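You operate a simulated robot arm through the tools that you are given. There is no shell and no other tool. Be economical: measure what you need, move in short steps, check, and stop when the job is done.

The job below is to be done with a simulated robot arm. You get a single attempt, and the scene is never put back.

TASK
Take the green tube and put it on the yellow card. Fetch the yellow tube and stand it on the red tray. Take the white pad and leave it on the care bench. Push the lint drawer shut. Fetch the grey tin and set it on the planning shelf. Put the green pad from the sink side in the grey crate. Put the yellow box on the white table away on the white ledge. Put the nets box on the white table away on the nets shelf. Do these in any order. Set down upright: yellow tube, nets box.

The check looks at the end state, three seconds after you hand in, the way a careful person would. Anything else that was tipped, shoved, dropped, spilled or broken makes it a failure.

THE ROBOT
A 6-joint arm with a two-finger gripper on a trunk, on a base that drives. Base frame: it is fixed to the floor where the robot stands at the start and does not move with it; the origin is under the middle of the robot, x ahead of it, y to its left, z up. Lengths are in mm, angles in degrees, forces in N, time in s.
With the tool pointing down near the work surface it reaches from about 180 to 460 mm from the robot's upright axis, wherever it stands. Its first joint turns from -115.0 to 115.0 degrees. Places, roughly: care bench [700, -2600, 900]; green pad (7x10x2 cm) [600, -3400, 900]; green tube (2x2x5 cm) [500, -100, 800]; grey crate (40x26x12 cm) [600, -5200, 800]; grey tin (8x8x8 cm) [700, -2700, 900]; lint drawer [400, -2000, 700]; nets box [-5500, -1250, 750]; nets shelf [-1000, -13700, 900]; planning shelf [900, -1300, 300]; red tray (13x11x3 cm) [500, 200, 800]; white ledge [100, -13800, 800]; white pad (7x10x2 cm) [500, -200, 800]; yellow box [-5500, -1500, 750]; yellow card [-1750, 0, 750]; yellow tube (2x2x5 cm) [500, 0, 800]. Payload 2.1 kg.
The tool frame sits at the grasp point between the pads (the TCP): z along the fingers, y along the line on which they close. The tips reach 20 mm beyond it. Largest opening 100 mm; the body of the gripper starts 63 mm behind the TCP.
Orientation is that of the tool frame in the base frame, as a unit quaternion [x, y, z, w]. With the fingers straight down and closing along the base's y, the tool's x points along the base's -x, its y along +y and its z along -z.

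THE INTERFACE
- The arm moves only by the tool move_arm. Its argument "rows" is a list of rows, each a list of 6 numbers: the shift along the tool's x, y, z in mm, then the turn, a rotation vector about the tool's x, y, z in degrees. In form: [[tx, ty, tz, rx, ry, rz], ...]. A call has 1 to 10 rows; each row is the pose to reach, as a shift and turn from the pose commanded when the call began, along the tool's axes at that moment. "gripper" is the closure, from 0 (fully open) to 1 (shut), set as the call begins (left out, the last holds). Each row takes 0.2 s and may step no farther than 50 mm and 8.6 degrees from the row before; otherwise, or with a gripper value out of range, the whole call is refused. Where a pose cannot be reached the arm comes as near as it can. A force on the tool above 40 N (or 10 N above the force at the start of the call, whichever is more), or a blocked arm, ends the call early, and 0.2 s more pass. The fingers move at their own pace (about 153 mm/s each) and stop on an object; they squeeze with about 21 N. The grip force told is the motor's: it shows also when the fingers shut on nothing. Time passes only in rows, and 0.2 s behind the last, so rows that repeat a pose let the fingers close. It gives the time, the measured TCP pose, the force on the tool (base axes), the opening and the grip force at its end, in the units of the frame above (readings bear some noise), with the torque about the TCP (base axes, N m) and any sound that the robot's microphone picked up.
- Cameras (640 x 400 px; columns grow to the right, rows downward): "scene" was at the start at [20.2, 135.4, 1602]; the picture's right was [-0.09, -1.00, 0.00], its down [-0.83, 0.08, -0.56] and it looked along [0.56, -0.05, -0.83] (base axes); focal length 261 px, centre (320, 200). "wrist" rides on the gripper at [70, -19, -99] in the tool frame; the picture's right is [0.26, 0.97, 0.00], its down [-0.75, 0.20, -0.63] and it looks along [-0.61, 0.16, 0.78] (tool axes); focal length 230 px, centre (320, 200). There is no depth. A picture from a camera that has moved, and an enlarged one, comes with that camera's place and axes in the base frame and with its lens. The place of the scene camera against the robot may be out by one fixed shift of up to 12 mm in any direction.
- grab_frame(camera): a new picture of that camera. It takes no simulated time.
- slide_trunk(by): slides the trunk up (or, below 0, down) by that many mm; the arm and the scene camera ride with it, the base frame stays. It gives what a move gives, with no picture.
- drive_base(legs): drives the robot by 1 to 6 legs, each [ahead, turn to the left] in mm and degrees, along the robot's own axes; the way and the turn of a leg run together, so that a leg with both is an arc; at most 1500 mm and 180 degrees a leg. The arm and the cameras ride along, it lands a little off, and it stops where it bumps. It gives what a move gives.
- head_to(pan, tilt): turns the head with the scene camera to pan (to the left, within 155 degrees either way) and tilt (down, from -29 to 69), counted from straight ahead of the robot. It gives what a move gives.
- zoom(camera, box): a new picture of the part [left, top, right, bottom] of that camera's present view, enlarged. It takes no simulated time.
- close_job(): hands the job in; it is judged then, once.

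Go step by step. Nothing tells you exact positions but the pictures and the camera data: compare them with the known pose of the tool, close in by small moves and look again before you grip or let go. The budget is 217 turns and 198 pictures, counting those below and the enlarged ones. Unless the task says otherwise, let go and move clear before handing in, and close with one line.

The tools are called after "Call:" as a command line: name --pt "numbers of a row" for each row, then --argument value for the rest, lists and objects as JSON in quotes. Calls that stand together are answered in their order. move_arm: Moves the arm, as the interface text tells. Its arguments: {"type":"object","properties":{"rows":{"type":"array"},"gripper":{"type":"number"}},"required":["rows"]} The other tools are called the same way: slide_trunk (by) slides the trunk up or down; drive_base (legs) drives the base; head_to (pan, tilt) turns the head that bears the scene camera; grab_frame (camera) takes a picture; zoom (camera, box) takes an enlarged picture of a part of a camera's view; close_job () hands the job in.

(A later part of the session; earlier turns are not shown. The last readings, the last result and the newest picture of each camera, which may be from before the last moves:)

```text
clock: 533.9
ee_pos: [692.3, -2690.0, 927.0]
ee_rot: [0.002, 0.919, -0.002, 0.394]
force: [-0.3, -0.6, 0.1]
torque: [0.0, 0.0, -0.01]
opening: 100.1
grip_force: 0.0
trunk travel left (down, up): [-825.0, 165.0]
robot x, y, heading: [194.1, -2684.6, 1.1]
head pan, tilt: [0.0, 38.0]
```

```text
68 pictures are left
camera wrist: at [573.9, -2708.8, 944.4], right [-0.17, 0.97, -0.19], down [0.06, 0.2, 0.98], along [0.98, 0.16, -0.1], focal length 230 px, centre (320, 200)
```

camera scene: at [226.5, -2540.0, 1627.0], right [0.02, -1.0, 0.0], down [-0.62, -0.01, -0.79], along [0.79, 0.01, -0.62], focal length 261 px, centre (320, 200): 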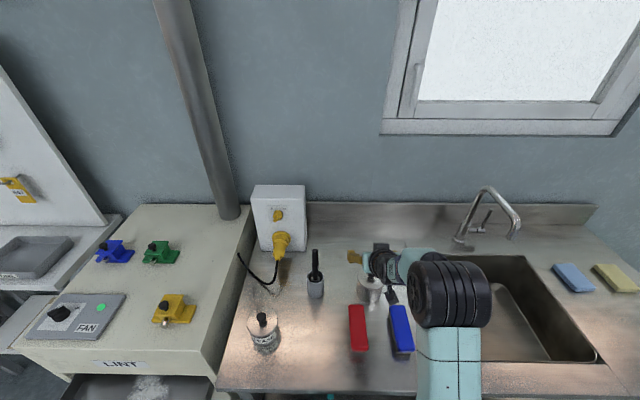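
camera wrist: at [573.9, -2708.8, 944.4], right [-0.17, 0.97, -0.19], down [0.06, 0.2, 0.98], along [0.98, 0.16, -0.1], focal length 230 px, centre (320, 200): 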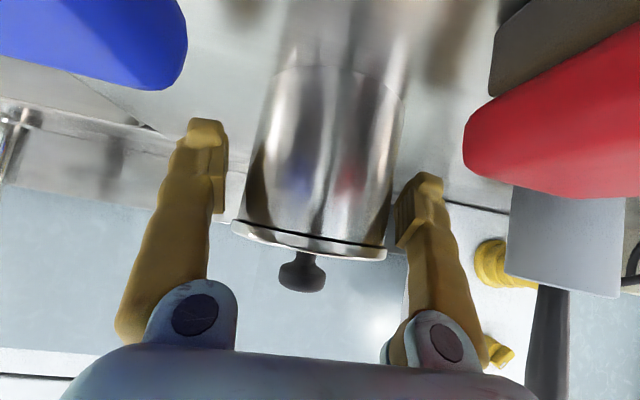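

Tin is centred between the fingers. Close and lift.

Call:
move_arm --pt "0 0 0 0 0 0" --pt "0 0 0 0 0 0" --pt "0 0 0 0 0 0" --gripper 1

Call:
move_arm --pt "-10 0 -10 0 0 0" --pt "-30 0 -30 0 0 0" --pt "-60 0 -60 0 0 0" --pt "-90 0 -90 0 0 0" --pt "-90 0 -90 0 0 0"

Call:
grab_frame --camera "wrist"

```text
clock: 534.7
ee_pos: [692.8, -2690.4, 927.2]
ee_rot: [0.001, 0.92, 0.0, 0.393]
force: [-0.8, 0.4, -1.3]
torque: [-0.03, -0.05, 0.01]
opening: 78.6
grip_force: 20.9
trunk travel left (down, up): [-825.0, 165.0]
robot x, y, heading: [195.1, -2683.5, 1.2]
head pan, tilt: [0.0, 38.0]
```

```text
clock: 535.9
ee_pos: [688.9, -2688.2, 1054.2]
ee_rot: [0.001, 0.92, -0.001, 0.393]
force: [0.9, 0.3, -0.9]
torque: [0.02, 0.05, 0.01]
opening: 78.4
grip_force: 20.8
trunk travel left (down, up): [-825.0, 165.0]
robot x, y, heading: [191.3, -2682.6, 1.1]
head pan, tilt: [0.0, 38.0]
```

```text
67 pictures are left
camera wrist: at [570.7, -2706.4, 1072.2], right [-0.18, 0.97, -0.19], down [0.06, 0.2, 0.98], along [0.98, 0.16, -0.1], focal length 230 px, centre (320, 200)
```

wrist: 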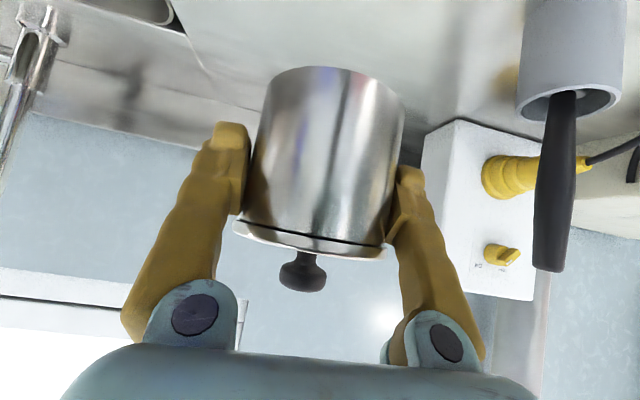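

The tin is held upright. I back off and drive over to the planning bench.

Call:
drive_base --legs '[[-600, 0], [0, 89], [1400, 0], [0, -90]]'

Call:
head_to --pan 0 --tilt 40

Call:
grab_frame --camera "scene"

```text
clock: 553.5
ee_pos: [63.0, -1285.3, 1053.9]
ee_rot: [-0.005, 0.919, 0.002, 0.393]
force: [-0.2, 0.2, -0.9]
torque: [-0.03, 0.0, -0.05]
opening: 77.1
grip_force: 21.1
trunk travel left (down, up): [-825.0, 165.0]
robot x, y, heading: [-428.2, -1283.6, 1.5]
head pan, tilt: [0.0, 38.0]
```

```text
clock: 554.1
ee_pos: [63.4, -1284.8, 1054.8]
ee_rot: [-0.004, 0.919, 0.001, 0.394]
force: [0.3, 0.0, -0.2]
torque: [-0.01, 0.03, -0.02]
opening: 76.7
grip_force: 21.2
trunk travel left (down, up): [-825.0, 165.0]
robot x, y, heading: [-429.8, -1282.9, 1.9]
head pan, tilt: [0.0, 40.0]
```

```text
66 pictures are left
camera scene: at [-400.6, -1142.0, 1624.0], right [0.03, -1.0, 0.0], down [-0.64, -0.02, -0.77], along [0.77, 0.02, -0.64], focal length 261 px, centre (320, 200)
```

scene: 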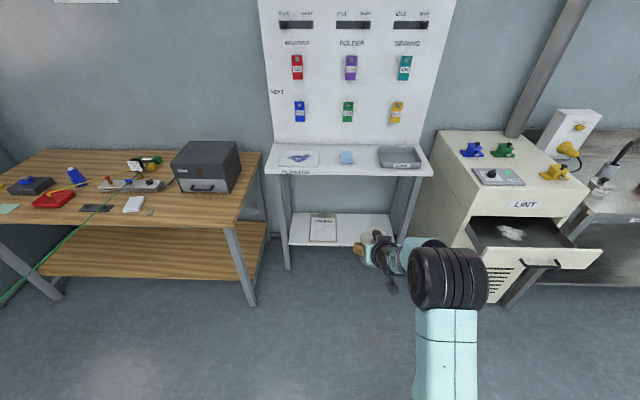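

The planning shelf (lower white board, z ≈ 280, front x ≈ 750) is free right of the clipboard around y -1420. I line up there and lower the trunk before reaching in.

Call:
drive_base --legs '[[0, -19], [450, 0], [0, 17]]'

Call:
slide_trunk --by -650

Call:
head_to --pan 0 --tilt 25

Call:
grab_frame --camera "scene"

Call:
grab_frame --camera "wrist"

```text
clock: 558.9
ee_pos: [499.5, -1440.0, 1053.9]
ee_rot: [0.015, 0.919, -0.006, 0.393]
force: [0.4, -0.3, 0.1]
torque: [-0.02, 0.01, -0.01]
opening: 76.7
grip_force: 21.2
trunk travel left (down, up): [-825.0, 165.0]
robot x, y, heading: [5.3, -1420.3, -0.6]
head pan, tilt: [0.0, 40.0]
```

```text
refused: -650 is not a number from -400 to 400
```

```text
clock: 559.6
ee_pos: [497.6, -1439.8, 1053.9]
ee_rot: [0.014, 0.919, -0.006, 0.393]
force: [0.2, -0.2, -0.6]
torque: [-0.02, 0.0, 0.0]
opening: 76.6
grip_force: 21.6
trunk travel left (down, up): [-825.0, 165.0]
robot x, y, heading: [1.0, -1418.6, -0.7]
head pan, tilt: [0.0, 25.0]
```

```text
65 pictures are left
camera scene: at [47.8, -1277.9, 1647.2], right [-0.01, -1.0, 0.0], down [-0.42, 0.0, -0.91], along [0.91, -0.01, -0.42], focal length 261 px, centre (320, 200)
```

scene: 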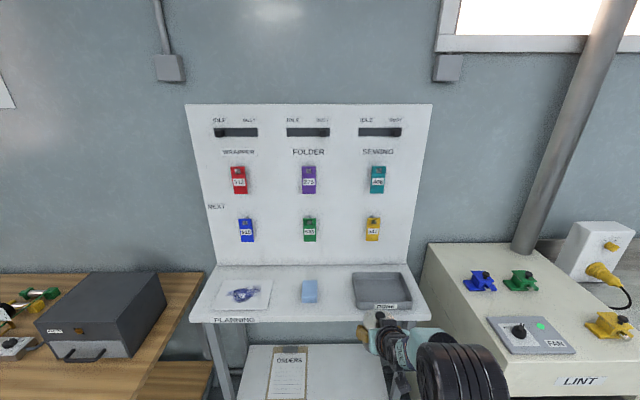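

```text
64 pictures are left
camera wrist: at [380.0, -1454.4, 1072.0], right [-0.15, 0.97, -0.19], down [0.07, 0.2, 0.98], along [0.99, 0.13, -0.1], focal length 230 px, centre (320, 200)
```

wrist: 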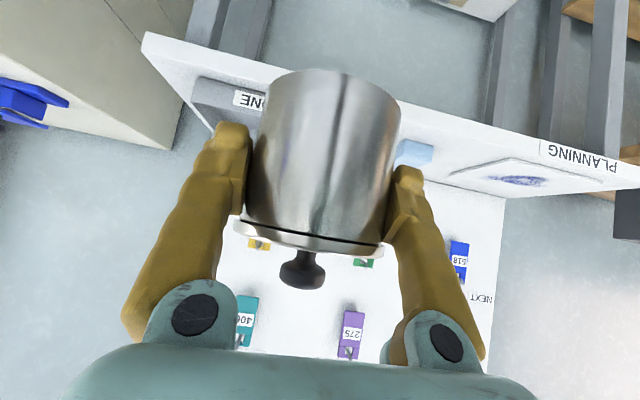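

Trunk goes down in two strokes.

Call:
slide_trunk --by -350

Call:
slide_trunk --by -300

Call:
grab_frame --camera "scene"

Call:
grab_frame --camera "wrist"

```text
clock: 563.1
ee_pos: [498.9, -1440.8, 705.2]
ee_rot: [0.014, 0.919, -0.006, 0.393]
force: [0.0, -0.3, -1.2]
torque: [0.0, 0.0, 0.0]
opening: 76.6
grip_force: 20.9
trunk travel left (down, up): [-475.0, 515.0]
robot x, y, heading: [4.6, -1419.6, -0.3]
head pan, tilt: [0.0, 25.0]
```

```text
clock: 566.1
ee_pos: [497.9, -1440.1, 404.8]
ee_rot: [0.015, 0.919, -0.007, 0.393]
force: [0.2, 0.1, -1.9]
torque: [0.04, 0.0, 0.02]
opening: 76.4
grip_force: 20.9
trunk travel left (down, up): [-175.0, 815.0]
robot x, y, heading: [5.9, -1417.8, -0.9]
head pan, tilt: [0.0, 25.0]
```

```text
63 pictures are left
camera scene: at [47.6, -1278.2, 997.3], right [-0.01, -1.0, 0.0], down [-0.42, 0.0, -0.91], along [0.91, -0.01, -0.42], focal length 261 px, centre (320, 200)
```

scene: 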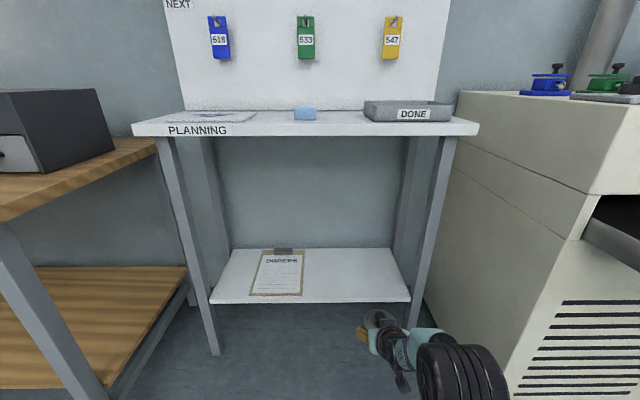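

```text
62 pictures are left
camera wrist: at [379.8, -1454.6, 422.1], right [-0.15, 0.97, -0.19], down [0.07, 0.2, 0.98], along [0.99, 0.13, -0.1], focal length 230 px, centre (320, 200)
```

wrist: 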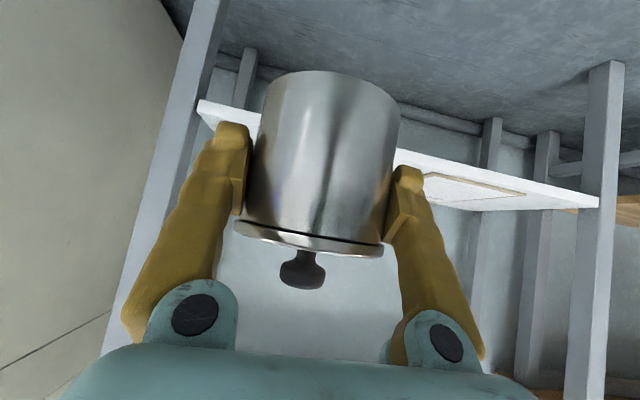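

Clear view beneath the table. I side-step ~45 mm left (away from the leg) and advance in two parts.

Call:
drive_base --legs '[[0, 18], [150, 0], [0, -17.5]]'

Call:
grab_frame --camera "scene"

```text
clock: 569.4
ee_pos: [639.1, -1390.2, 405.4]
ee_rot: [0.01, 0.919, -0.005, 0.393]
force: [0.0, 0.9, -1.1]
torque: [0.0, 0.02, -0.02]
opening: 76.6
grip_force: 21.6
trunk travel left (down, up): [-175.0, 815.0]
robot x, y, heading: [145.4, -1374.9, -0.2]
head pan, tilt: [0.0, 25.0]
```

```text
61 pictures are left
camera scene: at [186.8, -1233.5, 997.3], right [0.0, -1.0, 0.0], down [-0.42, 0.0, -0.91], along [0.91, 0.0, -0.42], focal length 261 px, centre (320, 200)
```

scene: 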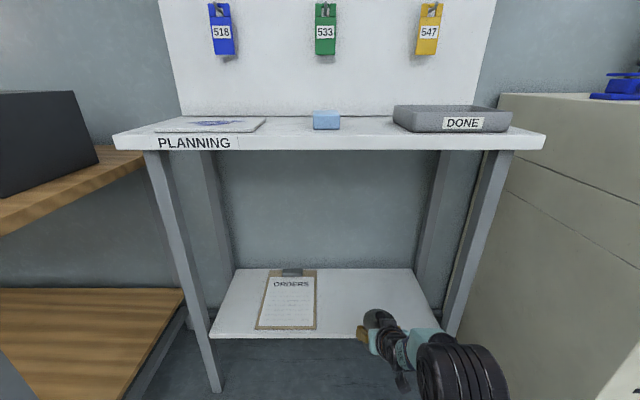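

The elbow stays well in front of the table. Advancing 195 mm to bring the tin over the shelf.

Call:
drive_base --legs '[[195, 0]]'

Call:
head_to --pan -10 --tilt 45

Call:
grab_frame --camera "scene"

Call:
grab_frame --camera "wrist"

```text
clock: 571.0
ee_pos: [835.8, -1389.2, 404.6]
ee_rot: [0.009, 0.92, -0.005, 0.393]
force: [-0.2, -0.9, -1.0]
torque: [0.0, 0.04, 0.0]
opening: 76.5
grip_force: 20.7
trunk travel left (down, up): [-175.0, 815.0]
robot x, y, heading: [341.1, -1374.1, 0.3]
head pan, tilt: [0.0, 25.0]
```

```text
clock: 571.8
ee_pos: [836.0, -1389.1, 405.4]
ee_rot: [0.008, 0.92, -0.004, 0.392]
force: [0.5, -0.4, -2.0]
torque: [0.05, 0.03, 0.0]
opening: 76.2
grip_force: 21.0
trunk travel left (down, up): [-175.0, 815.0]
robot x, y, heading: [339.7, -1374.8, -0.1]
head pan, tilt: [-10.0, 45.0]
```

```text
60 pictures are left
camera scene: at [370.5, -1247.5, 966.8], right [-0.17, -0.99, 0.0], down [-0.7, 0.12, -0.71], along [0.7, -0.12, -0.71], focal length 261 px, centre (320, 200)
```

scene: 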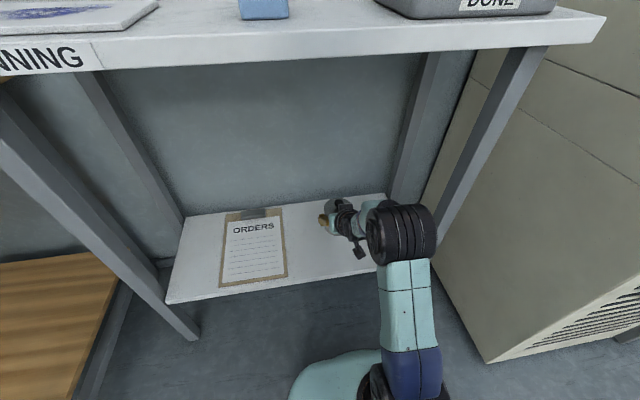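

```text
59 pictures are left
camera wrist: at [716.8, -1405.4, 422.0], right [-0.16, 0.97, -0.19], down [0.07, 0.2, 0.98], along [0.98, 0.14, -0.1], focal length 230 px, centre (320, 200)
```

wrist: 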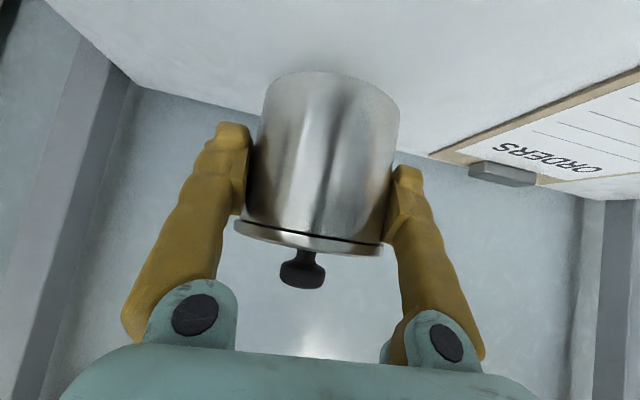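

Tin is over the shelf, right of the clipboard. Lowering with the arm, in steps.

Call:
move_arm --pt "13 0 12.4 0 0 0" --pt "26 0 24.8 0 0 0" --pt "30 0 28 0 0 0"

Call:
grab_frame --camera "wrist"

```text
clock: 572.6
ee_pos: [833.8, -1389.6, 362.9]
ee_rot: [0.008, 0.92, -0.004, 0.393]
force: [0.2, -0.7, -1.0]
torque: [0.02, 0.03, 0.0]
opening: 76.5
grip_force: 21.1
trunk travel left (down, up): [-175.0, 815.0]
robot x, y, heading: [339.0, -1376.8, 0.1]
head pan, tilt: [-10.0, 45.0]
```

```text
58 pictures are left
camera wrist: at [716.2, -1405.5, 380.4], right [-0.16, 0.97, -0.19], down [0.07, 0.2, 0.98], along [0.98, 0.14, -0.1], focal length 230 px, centre (320, 200)
```

wrist: 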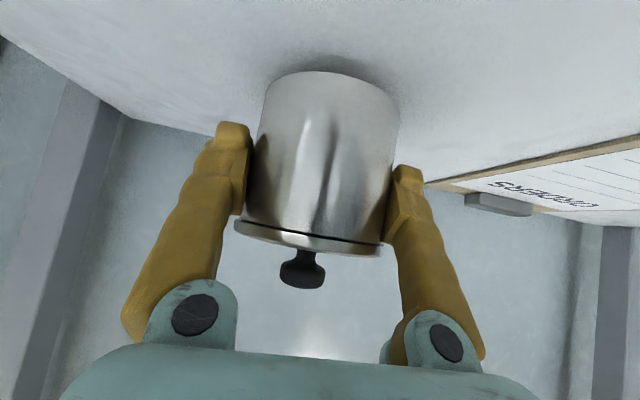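

Close to the shelf now; smaller steps.

Call:
move_arm --pt "3 0 3 0 0 0" --pt "7 0 7 0 0 0"

Call:
move_arm --pt "2 0 2 0 0 0" --pt "4 0 4 0 0 0"

Call:
move_arm --pt "2 0 2 0 0 0" --pt "4 0 4 0 0 0"

```text
clock: 573.2
ee_pos: [836.5, -1389.7, 354.3]
ee_rot: [0.009, 0.92, -0.005, 0.393]
force: [0.0, -0.8, -0.3]
torque: [-0.01, 0.02, -0.04]
opening: 75.9
grip_force: 20.8
trunk travel left (down, up): [-175.0, 815.0]
robot x, y, heading: [341.4, -1372.6, 0.0]
head pan, tilt: [-10.0, 45.0]
```

```text
clock: 573.8
ee_pos: [836.9, -1390.8, 347.8]
ee_rot: [0.009, 0.919, -0.005, 0.394]
force: [-0.1, 0.2, -1.1]
torque: [0.01, 0.02, -0.01]
opening: 76.2
grip_force: 21.2
trunk travel left (down, up): [-175.0, 815.0]
robot x, y, heading: [340.5, -1374.3, 0.1]
head pan, tilt: [-10.0, 45.0]
```

```text
clock: 574.4
ee_pos: [836.0, -1391.1, 347.2]
ee_rot: [0.008, 0.917, -0.004, 0.398]
force: [-5.5, 0.9, 19.8]
torque: [0.07, -0.19, 0.0]
opening: 76.7
grip_force: 21.4
trunk travel left (down, up): [-175.0, 815.0]
robot x, y, heading: [342.0, -1376.1, 0.0]
head pan, tilt: [-10.0, 45.0]
```

The tin touches the shelf. I ease 2 mm and open, then back straight out.

Call:
move_arm --pt "-1.5 0 -1.5 0 0 0" --pt "-1.5 0 -1.5 0 0 0"

Call:
move_arm --pt "0 0 0 0 0 0" --pt "0 0 0 0 0 0" --pt "0 0 0 0 0 0" --gripper 0

Call:
grab_frame --camera "wrist"

```text
clock: 575.0
ee_pos: [835.5, -1390.1, 346.3]
ee_rot: [0.009, 0.919, -0.004, 0.395]
force: [4.1, -3.1, 12.1]
torque: [0.07, -0.33, -0.05]
opening: 76.0
grip_force: 21.3
trunk travel left (down, up): [-175.0, 815.0]
robot x, y, heading: [344.0, -1375.0, -0.1]
head pan, tilt: [-10.0, 45.0]
```

```text
clock: 575.8
ee_pos: [836.1, -1389.6, 344.8]
ee_rot: [0.009, 0.919, -0.004, 0.393]
force: [0.6, -0.3, -0.1]
torque: [0.02, -0.01, 0.01]
opening: 100.0
grip_force: 0.0
trunk travel left (down, up): [-175.0, 815.0]
robot x, y, heading: [339.8, -1375.8, 0.3]
head pan, tilt: [-10.0, 45.0]
```

```text
57 pictures are left
camera wrist: at [716.9, -1405.7, 362.0], right [-0.16, 0.97, -0.19], down [0.07, 0.2, 0.98], along [0.98, 0.14, -0.1], focal length 230 px, centre (320, 200)
```

wrist: 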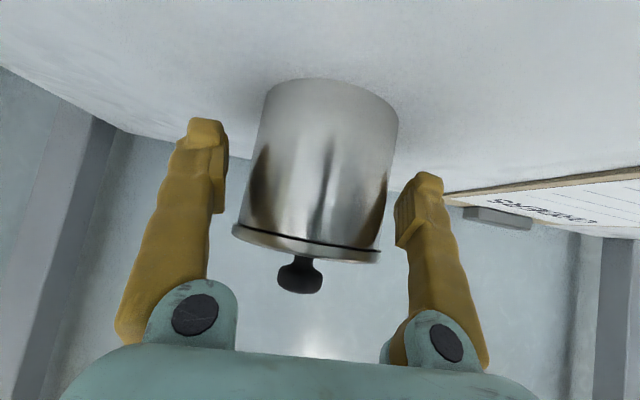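

Released, standing. Backing straight out.

Call:
drive_base --legs '[[-120, 0]]'

Call:
drive_base --legs '[[-500, 0]]'

Call:
head_to --pan -10 --tilt 25

Call:
grab_frame --camera "scene"

```text
clock: 577.1
ee_pos: [713.7, -1389.2, 344.4]
ee_rot: [0.008, 0.92, -0.004, 0.392]
force: [-0.9, 0.2, -0.2]
torque: [0.0, 0.0, 0.01]
opening: 99.9
grip_force: 0.0
trunk travel left (down, up): [-175.0, 815.0]
robot x, y, heading: [218.5, -1377.0, 0.1]
head pan, tilt: [-10.0, 45.0]
```

```text
clock: 580.0
ee_pos: [221.4, -1392.0, 345.2]
ee_rot: [0.01, 0.919, -0.005, 0.393]
force: [-0.4, -0.6, 0.5]
torque: [-0.04, 0.03, -0.02]
opening: 100.1
grip_force: 0.0
trunk travel left (down, up): [-175.0, 815.0]
robot x, y, heading: [-273.7, -1374.3, -0.1]
head pan, tilt: [-10.0, 45.0]
```

```text
clock: 580.8
ee_pos: [221.8, -1390.8, 343.8]
ee_rot: [0.01, 0.92, -0.005, 0.393]
force: [-0.6, -0.3, -0.7]
torque: [0.01, -0.02, -0.02]
opening: 99.8
grip_force: 0.0
trunk travel left (down, up): [-175.0, 815.0]
robot x, y, heading: [-271.9, -1378.9, -0.2]
head pan, tilt: [-10.0, 25.0]
```

```text
56 pictures are left
camera scene: at [-232.6, -1250.4, 997.2], right [-0.17, -0.98, 0.0], down [-0.42, 0.07, -0.91], along [0.89, -0.16, -0.42], focal length 261 px, centre (320, 200)
```

scene: 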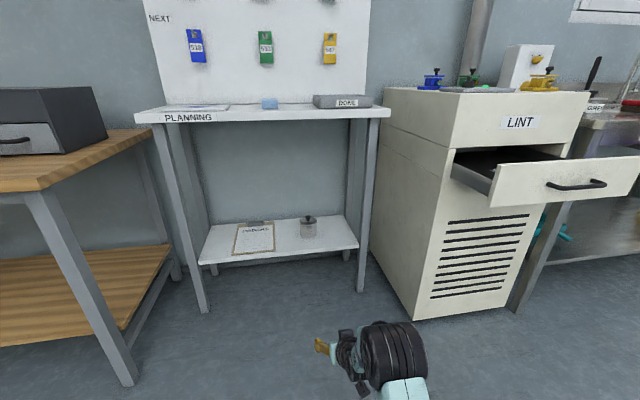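

The tin stands on the planning shelf. Next the lint drawer: panel face near x 305, centre y ≈ -2026, z 720–805. I move opposite it, raise the trunk and close the fingers to push.

Call:
drive_base --legs '[[-80, 0], [0, -89], [645, 0], [0, 90]]'

Call:
slide_trunk --by 400

Call:
slide_trunk --by 52

Call:
move_arm --pt "0 0 0 0 0 0" --pt "0 0 0 0 0 0" --pt "0 0 0 0 0 0" --gripper 1

Call:
head_to --pan 0 --tilt 40

Call:
grab_frame --camera "scene"

Call:
grab_frame --camera "wrist"

```text
clock: 592.8
ee_pos: [139.0, -2037.5, 344.5]
ee_rot: [0.01, 0.919, -0.005, 0.393]
force: [0.8, 0.0, -0.5]
torque: [-0.04, 0.03, 0.01]
opening: 99.9
grip_force: 0.0
trunk travel left (down, up): [-175.0, 815.0]
robot x, y, heading: [-357.4, -2025.0, 0.1]
head pan, tilt: [-10.0, 25.0]
```

```text
clock: 596.6
ee_pos: [139.9, -2037.3, 745.3]
ee_rot: [0.01, 0.919, -0.004, 0.393]
force: [0.4, -0.5, 0.1]
torque: [-0.05, 0.03, 0.01]
opening: 99.9
grip_force: 0.0
trunk travel left (down, up): [-575.0, 415.0]
robot x, y, heading: [-354.5, -2022.7, 0.1]
head pan, tilt: [-10.0, 25.0]
```

```text
clock: 597.5
ee_pos: [139.4, -2038.1, 796.5]
ee_rot: [0.01, 0.92, -0.005, 0.392]
force: [-0.1, 0.3, -0.2]
torque: [0.0, 0.0, 0.01]
opening: 100.3
grip_force: 0.1
trunk travel left (down, up): [-627.0, 363.0]
robot x, y, heading: [-349.6, -2022.3, 0.0]
head pan, tilt: [-10.0, 25.0]
```

```text
clock: 598.3
ee_pos: [139.9, -2038.1, 797.5]
ee_rot: [0.01, 0.919, -0.005, 0.394]
force: [-0.3, 0.3, -0.1]
torque: [-0.02, 0.0, 0.0]
opening: 0.1
grip_force: 20.4
trunk travel left (down, up): [-627.0, 363.0]
robot x, y, heading: [-357.8, -2023.4, -0.2]
head pan, tilt: [-10.0, 25.0]
```

```text
clock: 599.1
ee_pos: [139.1, -2039.0, 796.2]
ee_rot: [0.01, 0.92, -0.004, 0.393]
force: [-0.7, 0.6, -1.1]
torque: [0.03, 0.01, 0.01]
opening: 0.0
grip_force: 20.5
trunk travel left (down, up): [-627.0, 363.0]
robot x, y, heading: [-354.9, -2023.2, -0.0]
head pan, tilt: [0.0, 40.0]
```

```text
55 pictures are left
camera scene: at [-320.4, -1881.1, 1426.0], right [0.0, -1.0, 0.0], down [-0.64, 0.0, -0.77], along [0.77, 0.0, -0.64], focal length 261 px, centre (320, 200)
```

scene: 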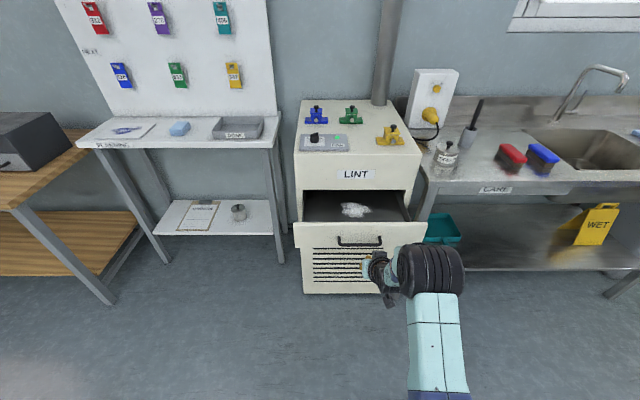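

```text
54 pictures are left
camera wrist: at [21.0, -2054.4, 814.1], right [-0.16, 0.97, -0.19], down [0.07, 0.2, 0.98], along [0.99, 0.14, -0.1], focal length 230 px, centre (320, 200)
```

wrist: 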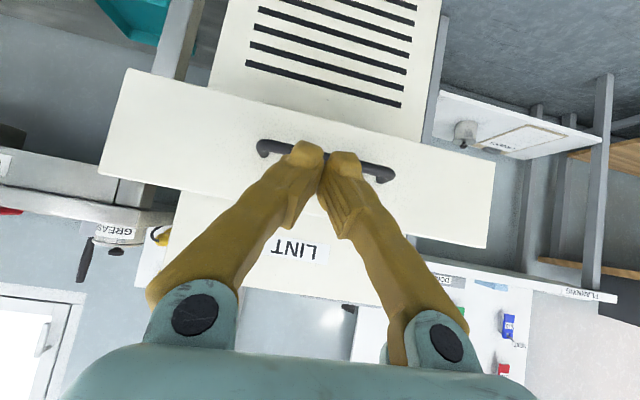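

The handle centre is at y ≈ -2020. I shift to it, slightly lower so the fingertips meet the panel just above the handle, and advance close to contact.

Call:
move_arm --pt "7 19 7 0 0 0" --pt "7 19 7 0 0 0"

Call:
drive_base --legs '[[125, 0]]'

Call:
grab_frame --camera "wrist"

```text
clock: 599.7
ee_pos: [140.7, -2020.2, 786.3]
ee_rot: [0.009, 0.919, -0.004, 0.393]
force: [0.4, 0.2, 0.4]
torque: [-0.01, 0.04, 0.01]
opening: 0.0
grip_force: 20.9
trunk travel left (down, up): [-627.0, 363.0]
robot x, y, heading: [-357.3, -2026.4, -0.2]
head pan, tilt: [0.0, 40.0]
```

```text
clock: 600.9
ee_pos: [266.3, -2019.6, 785.3]
ee_rot: [0.009, 0.919, -0.005, 0.394]
force: [0.0, -0.2, -0.4]
torque: [-0.01, 0.0, 0.01]
opening: 0.0
grip_force: 29.3
trunk travel left (down, up): [-627.0, 363.0]
robot x, y, heading: [-232.7, -2025.1, -0.1]
head pan, tilt: [0.0, 40.0]
```

```text
53 pictures are left
camera wrist: at [147.1, -2035.3, 803.9], right [-0.16, 0.97, -0.19], down [0.07, 0.2, 0.98], along [0.99, 0.14, -0.1], focal length 230 px, centre (320, 200)
```

wrist: 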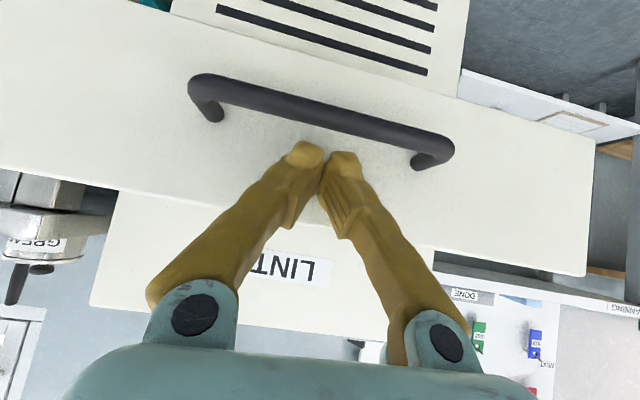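

Fingertips are just above the handle, facing the panel. I push by driving forward in steps, reading the force.

Call:
drive_base --legs '[[60, 0]]'

Call:
drive_base --legs '[[80, 0]]'

Call:
grab_frame --camera "scene"

```text
clock: 601.9
ee_pos: [324.1, -2017.9, 788.1]
ee_rot: [0.009, 0.919, -0.004, 0.394]
force: [0.2, -0.2, -0.3]
torque: [0.02, 0.01, 0.0]
opening: 0.0
grip_force: 29.8
trunk travel left (down, up): [-627.0, 363.0]
robot x, y, heading: [-169.7, -2022.3, 0.2]
head pan, tilt: [0.0, 40.0]
```

```text
clock: 603.0
ee_pos: [404.7, -2016.6, 787.4]
ee_rot: [0.007, 0.919, -0.004, 0.394]
force: [0.4, 0.1, -0.6]
torque: [0.01, 0.01, -0.01]
opening: 0.0
grip_force: 29.5
trunk travel left (down, up): [-627.0, 363.0]
robot x, y, heading: [-88.8, -2022.4, -0.0]
head pan, tilt: [0.0, 40.0]
```

```text
52 pictures are left
camera scene: at [-58.0, -1880.9, 1426.1], right [0.0, -1.0, 0.0], down [-0.64, 0.0, -0.77], along [0.77, 0.0, -0.64], focal length 261 px, centre (320, 200)
```

scene: 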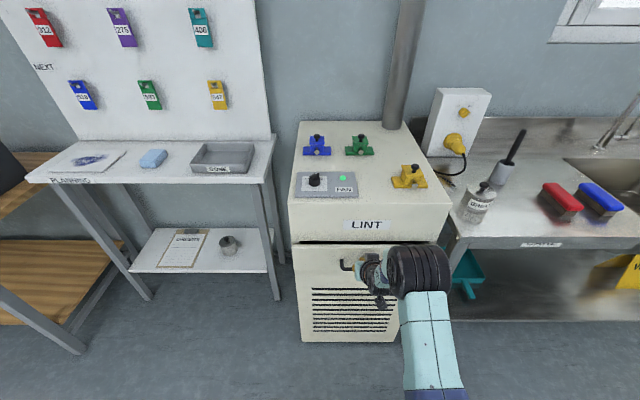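

The drawer is almost in. I finish with short arm pushes until it stops.

Call:
move_arm --pt "-3.5 0 3.6 0 0 0" --pt "-7 0 7.2 0 0 0" --pt "-10.5 0 10.8 0 0 0" --pt "-14 0 14.5 0 0 0"

Call:
grab_frame --camera "wrist"

```text
clock: 604.0
ee_pos: [424.6, -2017.6, 786.1]
ee_rot: [0.007, 0.92, -0.003, 0.392]
force: [-0.3, 0.5, -0.3]
torque: [-0.02, 0.03, 0.01]
opening: 0.0
grip_force: 30.3
trunk travel left (down, up): [-627.0, 363.0]
robot x, y, heading: [-91.2, -2024.3, 0.2]
head pan, tilt: [0.0, 40.0]
```

```text
51 pictures are left
camera wrist: at [306.9, -2034.2, 804.3], right [-0.16, 0.97, -0.19], down [0.07, 0.2, 0.98], along [0.98, 0.15, -0.1], focal length 230 px, centre (320, 200)
```

wrist: 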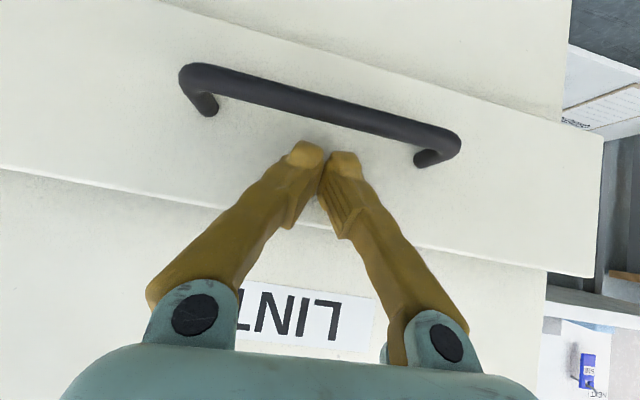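

Call:
move_arm --pt "-3.5 0 3.6 0 0 0" --pt "-7 0 7.2 0 0 0" --pt "-10.5 0 10.8 0 0 0" --pt "-14 0 14.5 0 0 0" --pt "-17.5 0 18 0 0 0" --pt "-21 0 21.6 0 0 0"

Call:
grab_frame --camera "scene"

```text
clock: 605.4
ee_pos: [445.0, -2017.9, 784.3]
ee_rot: [0.007, 0.923, -0.003, 0.384]
force: [-23.3, -0.1, 8.3]
torque: [0.01, -0.13, 0.09]
opening: 5.9
grip_force: 29.2
trunk travel left (down, up): [-627.0, 363.0]
robot x, y, heading: [-89.7, -2022.0, 0.4]
head pan, tilt: [0.0, 40.0]
stopped in row 6: the force on the tool passed its limit at 41 N (the readings are from after the stop); the commanded pose is now the measured one
```

```text
50 pictures are left
camera scene: at [-66.7, -1880.8, 1426.4], right [0.0, -1.0, 0.0], down [-0.64, 0.0, -0.77], along [0.77, 0.0, -0.64], focal length 261 px, centre (320, 200)
```

scene: 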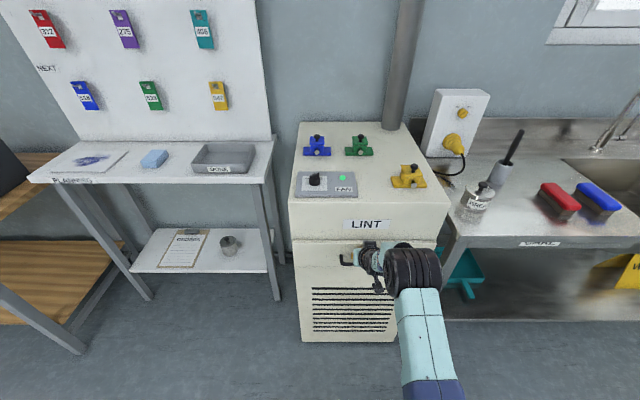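

It hit its stop: the drawer is shut. I back off and verify.

Call:
drive_base --legs '[[-350, 0]]'

Call:
zoom --camera "scene" --box '[260, 100, 480, 300]'

```text
clock: 607.7
ee_pos: [94.8, -2021.3, 781.1]
ee_rot: [0.009, 0.923, -0.005, 0.385]
force: [0.6, 1.7, 0.5]
torque: [0.01, 0.04, -0.02]
opening: 0.0
grip_force: 29.4
trunk travel left (down, up): [-627.0, 363.0]
robot x, y, heading: [-447.6, -2020.2, -0.1]
head pan, tilt: [0.0, 40.0]
```

```text
2.00 times, centred on (370, 200) of scene
camera zoom: at [-412.3, -1881.4, 1426.0], right [0.0, -1.0, 0.0], down [-0.64, 0.0, -0.77], along [0.77, 0.0, -0.64], focal length 522 px, centre (220, 200)
```

zoom: 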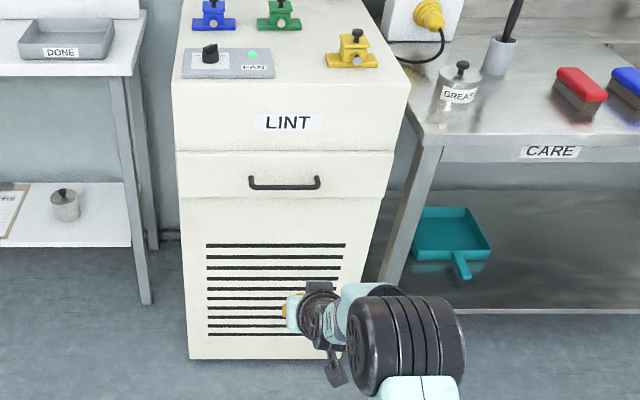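

The lint drawer is shut. Last item: the white pad. I straighten the tool, raise the trunk and drive to the first bench.

Call:
move_arm --pt "19 0 -27 0 7.7 0" --pt "38 0 -55 0 15.4 0" --pt "58 0 -82 0 23.1 0" --pt "77 0 -110 0 30.8 0" --pt "97 0 -138 0 38.5 0" --pt "116 0 -165 0 45.4 0" --pt "116 0 -165 0 45.4 0" --gripper 0

Call:
slide_trunk --by 198

Call:
drive_base --legs '[[0, 89], [1500, 0], [290, 0], [0, -90]]'

Call:
grab_frame --camera "scene"

```text
clock: 609.3
ee_pos: [-106.3, -2018.2, 816.9]
ee_rot: [0.01, 1.0, -0.001, -0.002]
force: [-0.3, 0.4, -0.6]
torque: [0.02, 0.01, -0.07]
opening: 99.7
grip_force: 0.1
out of reach, approached as far as the arm can: row 2
trunk travel left (down, up): [-627.0, 363.0]
robot x, y, heading: [-448.8, -2025.9, 0.2]
head pan, tilt: [0.0, 40.0]
```

```text
clock: 611.5
ee_pos: [-103.7, -2017.8, 1014.7]
ee_rot: [0.01, 1.0, -0.001, -0.001]
force: [0.0, 0.4, 0.4]
torque: [-0.02, 0.01, -0.01]
opening: 99.9
grip_force: 0.1
trunk travel left (down, up): [-825.0, 165.0]
robot x, y, heading: [-445.7, -2024.3, -0.0]
head pan, tilt: [0.0, 40.0]
```

```text
clock: 628.0
ee_pos: [-54.6, -259.8, 1014.6]
ee_rot: [0.022, 1.0, -0.001, -0.001]
force: [-0.7, 0.5, 0.5]
torque: [0.01, 0.0, 0.02]
opening: 100.0
grip_force: 0.1
trunk travel left (down, up): [-825.0, 165.0]
robot x, y, heading: [-397.3, -258.1, -1.6]
head pan, tilt: [0.0, 40.0]
```

```text
48 pictures are left
camera scene: at [-358.4, -115.4, 1624.0], right [-0.03, -1.0, 0.0], down [-0.64, 0.02, -0.77], along [0.77, -0.02, -0.64], focal length 261 px, centre (320, 200)
```

scene: 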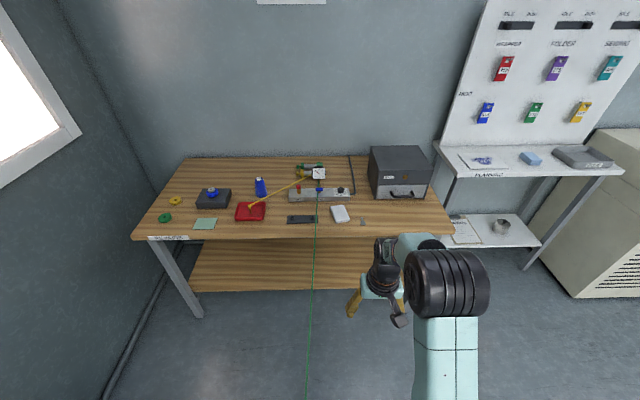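

Everything on the bench stands as left. I drive in to reach the white pad.

Call:
drive_base --legs '[[0, 1.6], [500, 0]]'

Call:
grab_frame --camera "wrist"

```text
clock: 631.3
ee_pos: [442.9, -250.3, 1014.8]
ee_rot: [0.01, 1.0, 0.0, -0.001]
force: [-0.3, 1.0, -0.9]
torque: [0.03, 0.04, 0.0]
opening: 99.9
grip_force: 0.1
trunk travel left (down, up): [-825.0, 165.0]
robot x, y, heading: [101.2, -255.3, -0.1]
head pan, tilt: [0.0, 40.0]
```

```text
47 pictures are left
camera wrist: at [374.5, -268.0, 1113.2], right [-0.24, 0.97, 0.0], down [0.76, 0.18, 0.63], along [0.61, 0.15, -0.78], focal length 230 px, centre (320, 200)
```

wrist: 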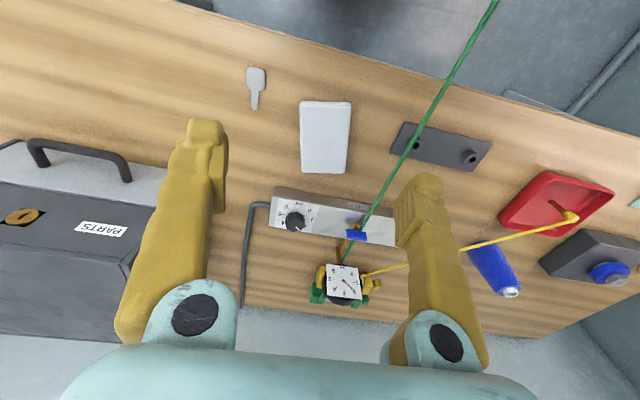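

White pad centre (506, -227), turned 14°. I yaw the tool to match and descend to z 860.

Call:
move_arm --pt "-30 12 20 0 0 -7.3" --pt "-63.5 24 45 0 0 -14.6" --pt "-63.5 24 90 0 0 -14.6" --pt "-63.5 24 130 0 0 -14.6" --pt "-63.5 24 155 0 0 -14.6" --pt "-63.5 24 155 0 0 -14.6" --gripper 0

Call:
grab_frame --camera "wrist"

```text
clock: 632.7
ee_pos: [507.1, -227.3, 856.6]
ee_rot: [-0.117, 0.993, 0.0, -0.001]
force: [-0.3, -0.6, 0.7]
torque: [0.0, 0.02, -0.02]
opening: 99.7
grip_force: 0.1
trunk travel left (down, up): [-825.0, 165.0]
robot x, y, heading: [102.1, -255.6, 0.0]
head pan, tilt: [0.0, 40.0]
```

```text
46 pictures are left
camera wrist: at [444.8, -262.2, 955.4], right [-0.47, 0.88, 0.0], down [0.68, 0.37, 0.63], along [0.55, 0.3, -0.78], focal length 230 px, centre (320, 200)
```

wrist: 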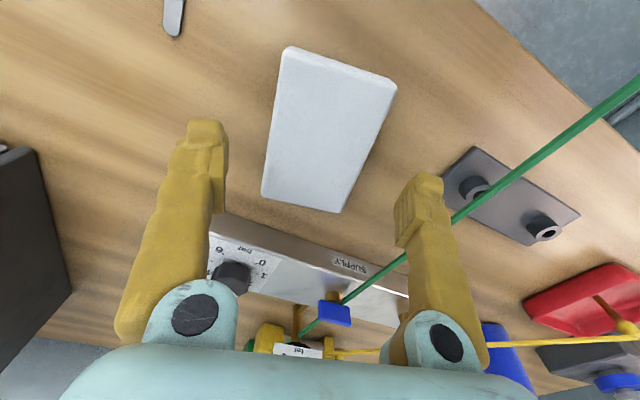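

Well aligned. Lowering in small steps to bench contact.

Call:
move_arm --pt "6 0 15 0 0 0" --pt "6 0 28 0 0 0" --pt "6 0 34 0 0 0"

Call:
move_arm --pt "0 0 3 0 0 0" --pt "0 0 6 0 0 0"

Call:
move_arm --pt "0 0 2 0 0 0" --pt "0 0 4 0 0 0"

```text
clock: 633.5
ee_pos: [501.3, -228.7, 824.9]
ee_rot: [-0.116, 0.993, 0.0, -0.001]
force: [-0.5, 0.2, 0.1]
torque: [0.01, -0.05, -0.01]
opening: 100.1
grip_force: 0.1
trunk travel left (down, up): [-825.0, 165.0]
robot x, y, heading: [101.4, -256.4, -0.2]
head pan, tilt: [0.0, 40.0]
```

```text
clock: 634.1
ee_pos: [501.8, -229.8, 819.0]
ee_rot: [-0.117, 0.993, 0.0, -0.002]
force: [0.3, -0.2, -0.1]
torque: [-0.02, 0.04, 0.0]
opening: 100.1
grip_force: 0.0
trunk travel left (down, up): [-825.0, 165.0]
robot x, y, heading: [99.4, -258.0, -0.1]
head pan, tilt: [0.0, 40.0]
```

```text
clock: 634.7
ee_pos: [503.4, -229.5, 816.3]
ee_rot: [-0.117, 0.993, 0.0, 0.0]
force: [0.8, 1.6, 10.9]
torque: [0.33, 0.09, -0.09]
opening: 100.2
grip_force: 0.0
trunk travel left (down, up): [-825.0, 165.0]
robot x, y, heading: [98.3, -256.0, 0.0]
head pan, tilt: [0.0, 40.0]
```

Touched the bench at TCP 816. I rise 3 mm, close and lift.

Call:
move_arm --pt "0 0 -4 0 0 0" --pt "0 0 -4 0 0 0"

Call:
move_arm --pt "0 0 0 0 0 0" --pt "0 0 0 0 0 0" --pt "0 0 0 0 0 0" --gripper 1

Call:
move_arm --pt "0 0 -20 0 0 0" --pt "0 0 -60 0 0 0" --pt "0 0 -100 0 0 0" --pt "0 0 -150 0 0 0" --pt "0 0 -200 0 0 0"

Call:
grab_frame --camera "wrist"

```text
clock: 635.3
ee_pos: [501.9, -229.5, 818.9]
ee_rot: [-0.117, 0.993, -0.001, -0.001]
force: [0.5, 0.2, -0.7]
torque: [-0.02, -0.01, 0.04]
opening: 99.7
grip_force: 0.0
trunk travel left (down, up): [-825.0, 165.0]
robot x, y, heading: [105.0, -256.2, -0.4]
head pan, tilt: [0.0, 40.0]
```

```text
clock: 636.1
ee_pos: [502.0, -229.9, 819.0]
ee_rot: [-0.116, 0.993, -0.001, 0.0]
force: [1.7, 5.3, 11.4]
torque: [0.41, 0.03, -0.15]
opening: 64.5
grip_force: 20.6
trunk travel left (down, up): [-825.0, 165.0]
robot x, y, heading: [102.5, -257.3, 0.2]
head pan, tilt: [0.0, 40.0]
```

```text
clock: 637.3
ee_pos: [500.2, -229.2, 1021.1]
ee_rot: [-0.117, 0.993, 0.0, -0.002]
force: [-0.1, -0.1, -0.2]
torque: [-0.03, -0.01, 0.0]
opening: 64.6
grip_force: 20.8
trunk travel left (down, up): [-825.0, 165.0]
robot x, y, heading: [103.0, -255.8, 0.0]
head pan, tilt: [0.0, 40.0]
```

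```text
45 pictures are left
camera wrist: at [439.1, -264.9, 1119.4], right [-0.47, 0.88, 0.0], down [0.69, 0.37, 0.63], along [0.55, 0.3, -0.78], focal length 230 px, centre (320, 200)
```

wrist: 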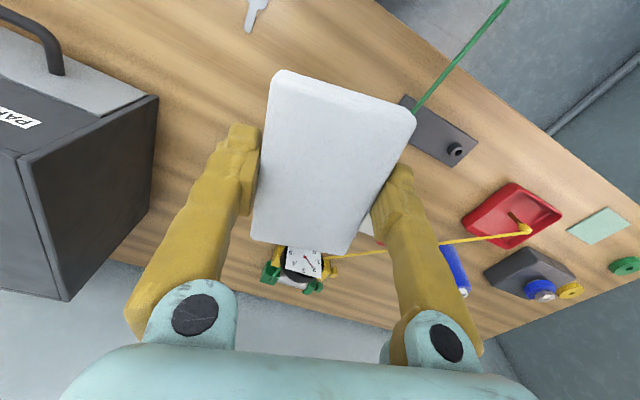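

White pad in hand. I tuck in and drive to the care bench; the free spot is between the GREASE tin and the red brush, about (530, -2515).

Call:
move_arm --pt "40 0 0 0 0 7.3" --pt "80 -10 0 0 0 14" --pt "110 -20 0 0 0 14" --pt "110 -20 0 0 0 14"

Call:
drive_base --legs '[[-480, 0], [0, -89], [1500, 0], [750, 0], [0, 89]]'

Call:
grab_frame --camera "scene"

```text
clock: 638.3
ee_pos: [398.9, -274.8, 1020.4]
ee_rot: [0.006, 1.0, -0.001, 0.0]
force: [-0.2, -0.2, -0.7]
torque: [0.0, 0.03, -0.02]
opening: 64.2
grip_force: 21.1
trunk travel left (down, up): [-825.0, 165.0]
robot x, y, heading: [101.2, -252.9, -0.1]
head pan, tilt: [0.0, 40.0]
```

```text
clock: 659.5
ee_pos: [-96.6, -2522.0, 1019.3]
ee_rot: [0.006, 1.0, 0.0, -0.001]
force: [-0.7, 0.4, -1.1]
torque: [0.0, -0.01, 0.0]
opening: 64.7
grip_force: 21.1
trunk travel left (down, up): [-825.0, 165.0]
robot x, y, heading: [-395.2, -2507.9, -0.3]
head pan, tilt: [0.0, 40.0]
```

```text
44 pictures are left
camera scene: at [-358.7, -2362.2, 1624.0], right [0.0, -1.0, 0.0], down [-0.64, 0.0, -0.77], along [0.77, 0.0, -0.64], focal length 261 px, centre (320, 200)
```

scene: 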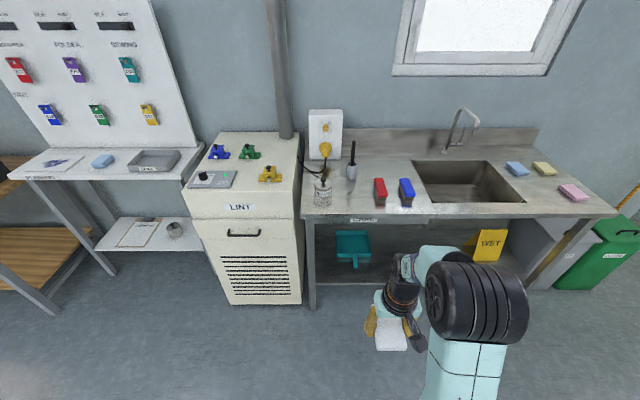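

I drive up; the free spot is at about (540, -2503).

Call:
drive_base --legs '[[530, 0]]'

Call:
move_arm --pt "-40 10 0 0 0 0" --pt "-80 15 0 0 0 0" --pt "-108 17 0 0 0 0" --pt "-108 17 0 0 0 0"

Call:
grab_frame --camera "scene"

Call:
grab_frame --camera "wrist"

```text
clock: 662.5
ee_pos: [436.1, -2518.1, 1018.8]
ee_rot: [0.001, 1.0, 0.0, -0.001]
force: [-0.6, 0.1, -0.3]
torque: [-0.01, 0.02, 0.01]
opening: 64.4
grip_force: 20.9
trunk travel left (down, up): [-825.0, 165.0]
robot x, y, heading: [135.8, -2501.2, 0.5]
head pan, tilt: [0.0, 40.0]
```

```text
clock: 663.5
ee_pos: [544.9, -2498.5, 1020.3]
ee_rot: [0.001, 1.0, 0.0, -0.001]
force: [-0.2, -0.3, -0.1]
torque: [0.01, 0.0, 0.04]
opening: 64.7
grip_force: 20.9
trunk travel left (down, up): [-825.0, 165.0]
robot x, y, heading: [136.2, -2503.1, 0.3]
head pan, tilt: [0.0, 40.0]
```

```text
43 pictures are left
camera scene: at [172.2, -2360.2, 1624.0], right [0.01, -1.0, 0.0], down [-0.64, -0.01, -0.77], along [0.77, 0.01, -0.64], focal length 261 px, centre (320, 200)
```

scene: 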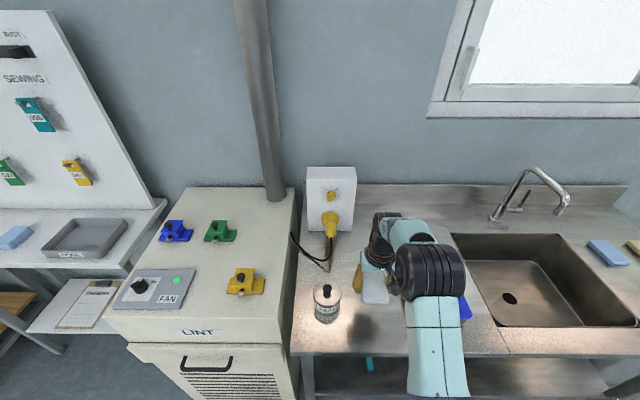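

```text
42 pictures are left
camera wrist: at [476.6, -2518.1, 1119.8], right [-0.26, 0.97, 0.0], down [0.75, 0.2, 0.63], along [0.61, 0.16, -0.78], focal length 230 px, centre (320, 200)
```

wrist: 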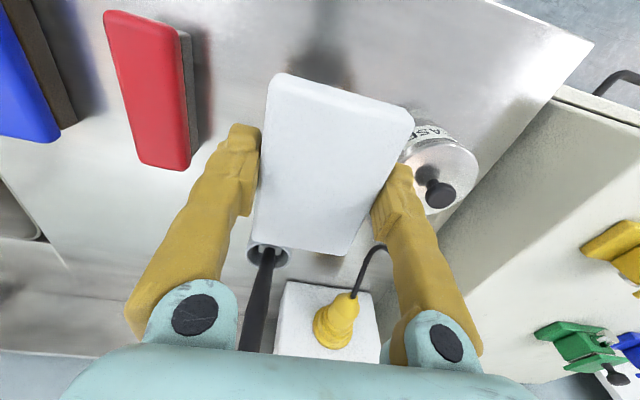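

GREASE tin is a bit near, so I shift 22 mm toward -y and then lower.

Call:
move_arm --pt "8 -22 10 0 0 0" --pt "8 -22 50 0 0 0" --pt "8 -22 85 0 0 0" --pt "8 -22 107 0 0 0" --pt "8 -22 107 0 0 0"

Call:
grab_frame --camera "wrist"

Call:
move_arm --pt "0 0 3 0 0 0" --pt "0 0 6 0 0 0"

Call:
move_arm --pt "0 0 2 0 0 0" --pt "0 0 4 0 0 0"

```text
clock: 664.8
ee_pos: [535.5, -2522.5, 913.1]
ee_rot: [0.002, 1.0, -0.001, -0.001]
force: [-0.8, -0.4, -0.3]
torque: [0.03, -0.02, 0.02]
opening: 64.6
grip_force: 20.8
trunk travel left (down, up): [-825.0, 165.0]
robot x, y, heading: [140.8, -2503.0, 0.5]
head pan, tilt: [0.0, 40.0]
```

```text
41 pictures are left
camera wrist: at [467.0, -2540.6, 1010.4], right [-0.26, 0.97, 0.0], down [0.75, 0.2, 0.63], along [0.61, 0.16, -0.78], focal length 230 px, centre (320, 200)
```

wrist: 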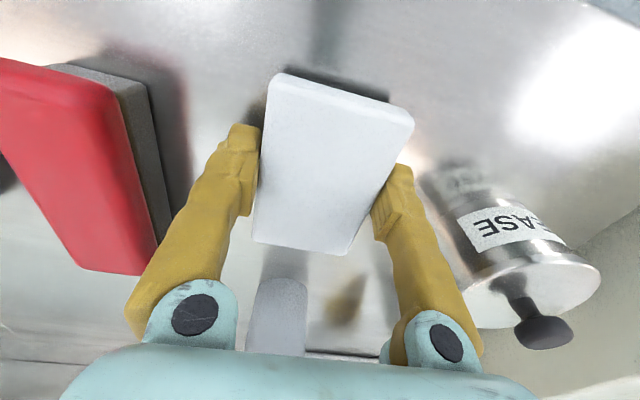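

```text
clock: 665.4
ee_pos: [535.8, -2522.2, 907.2]
ee_rot: [0.002, 1.0, -0.001, -0.001]
force: [0.1, -0.2, -0.8]
torque: [0.01, -0.01, -0.03]
opening: 64.7
grip_force: 21.2
trunk travel left (down, up): [-825.0, 165.0]
robot x, y, heading: [137.8, -2507.2, 0.8]
head pan, tilt: [0.0, 40.0]
```

```text
clock: 666.0
ee_pos: [538.3, -2521.7, 902.2]
ee_rot: [0.0, 1.0, -0.001, -0.001]
force: [0.3, 0.5, -0.8]
torque: [-0.02, -0.03, 0.03]
opening: 64.6
grip_force: 20.9
trunk travel left (down, up): [-825.0, 165.0]
robot x, y, heading: [141.5, -2506.1, 0.4]
head pan, tilt: [0.0, 40.0]
```

Call:
move_arm --pt "0 0 1.5 0 0 0" --pt "0 0 3 0 0 0"

Call:
move_arm --pt "0 0 1 0 0 0" --pt "0 0 1 0 0 0"

```text
clock: 666.5
ee_pos: [537.3, -2523.3, 900.7]
ee_rot: [0.0, 1.0, -0.001, -0.001]
force: [1.1, 0.1, 0.0]
torque: [-0.01, 0.0, 0.02]
opening: 64.5
grip_force: 21.1
trunk travel left (down, up): [-825.0, 165.0]
robot x, y, heading: [140.8, -2504.7, 0.4]
head pan, tilt: [0.0, 40.0]
```

```text
clock: 667.1
ee_pos: [537.4, -2522.8, 899.8]
ee_rot: [0.0, 1.0, 0.0, 0.0]
force: [1.9, 0.3, 12.5]
torque: [0.23, -0.02, -0.04]
opening: 64.9
grip_force: 20.6
trunk travel left (down, up): [-825.0, 165.0]
robot x, y, heading: [140.5, -2504.8, 0.6]
head pan, tilt: [0.0, 40.0]
```

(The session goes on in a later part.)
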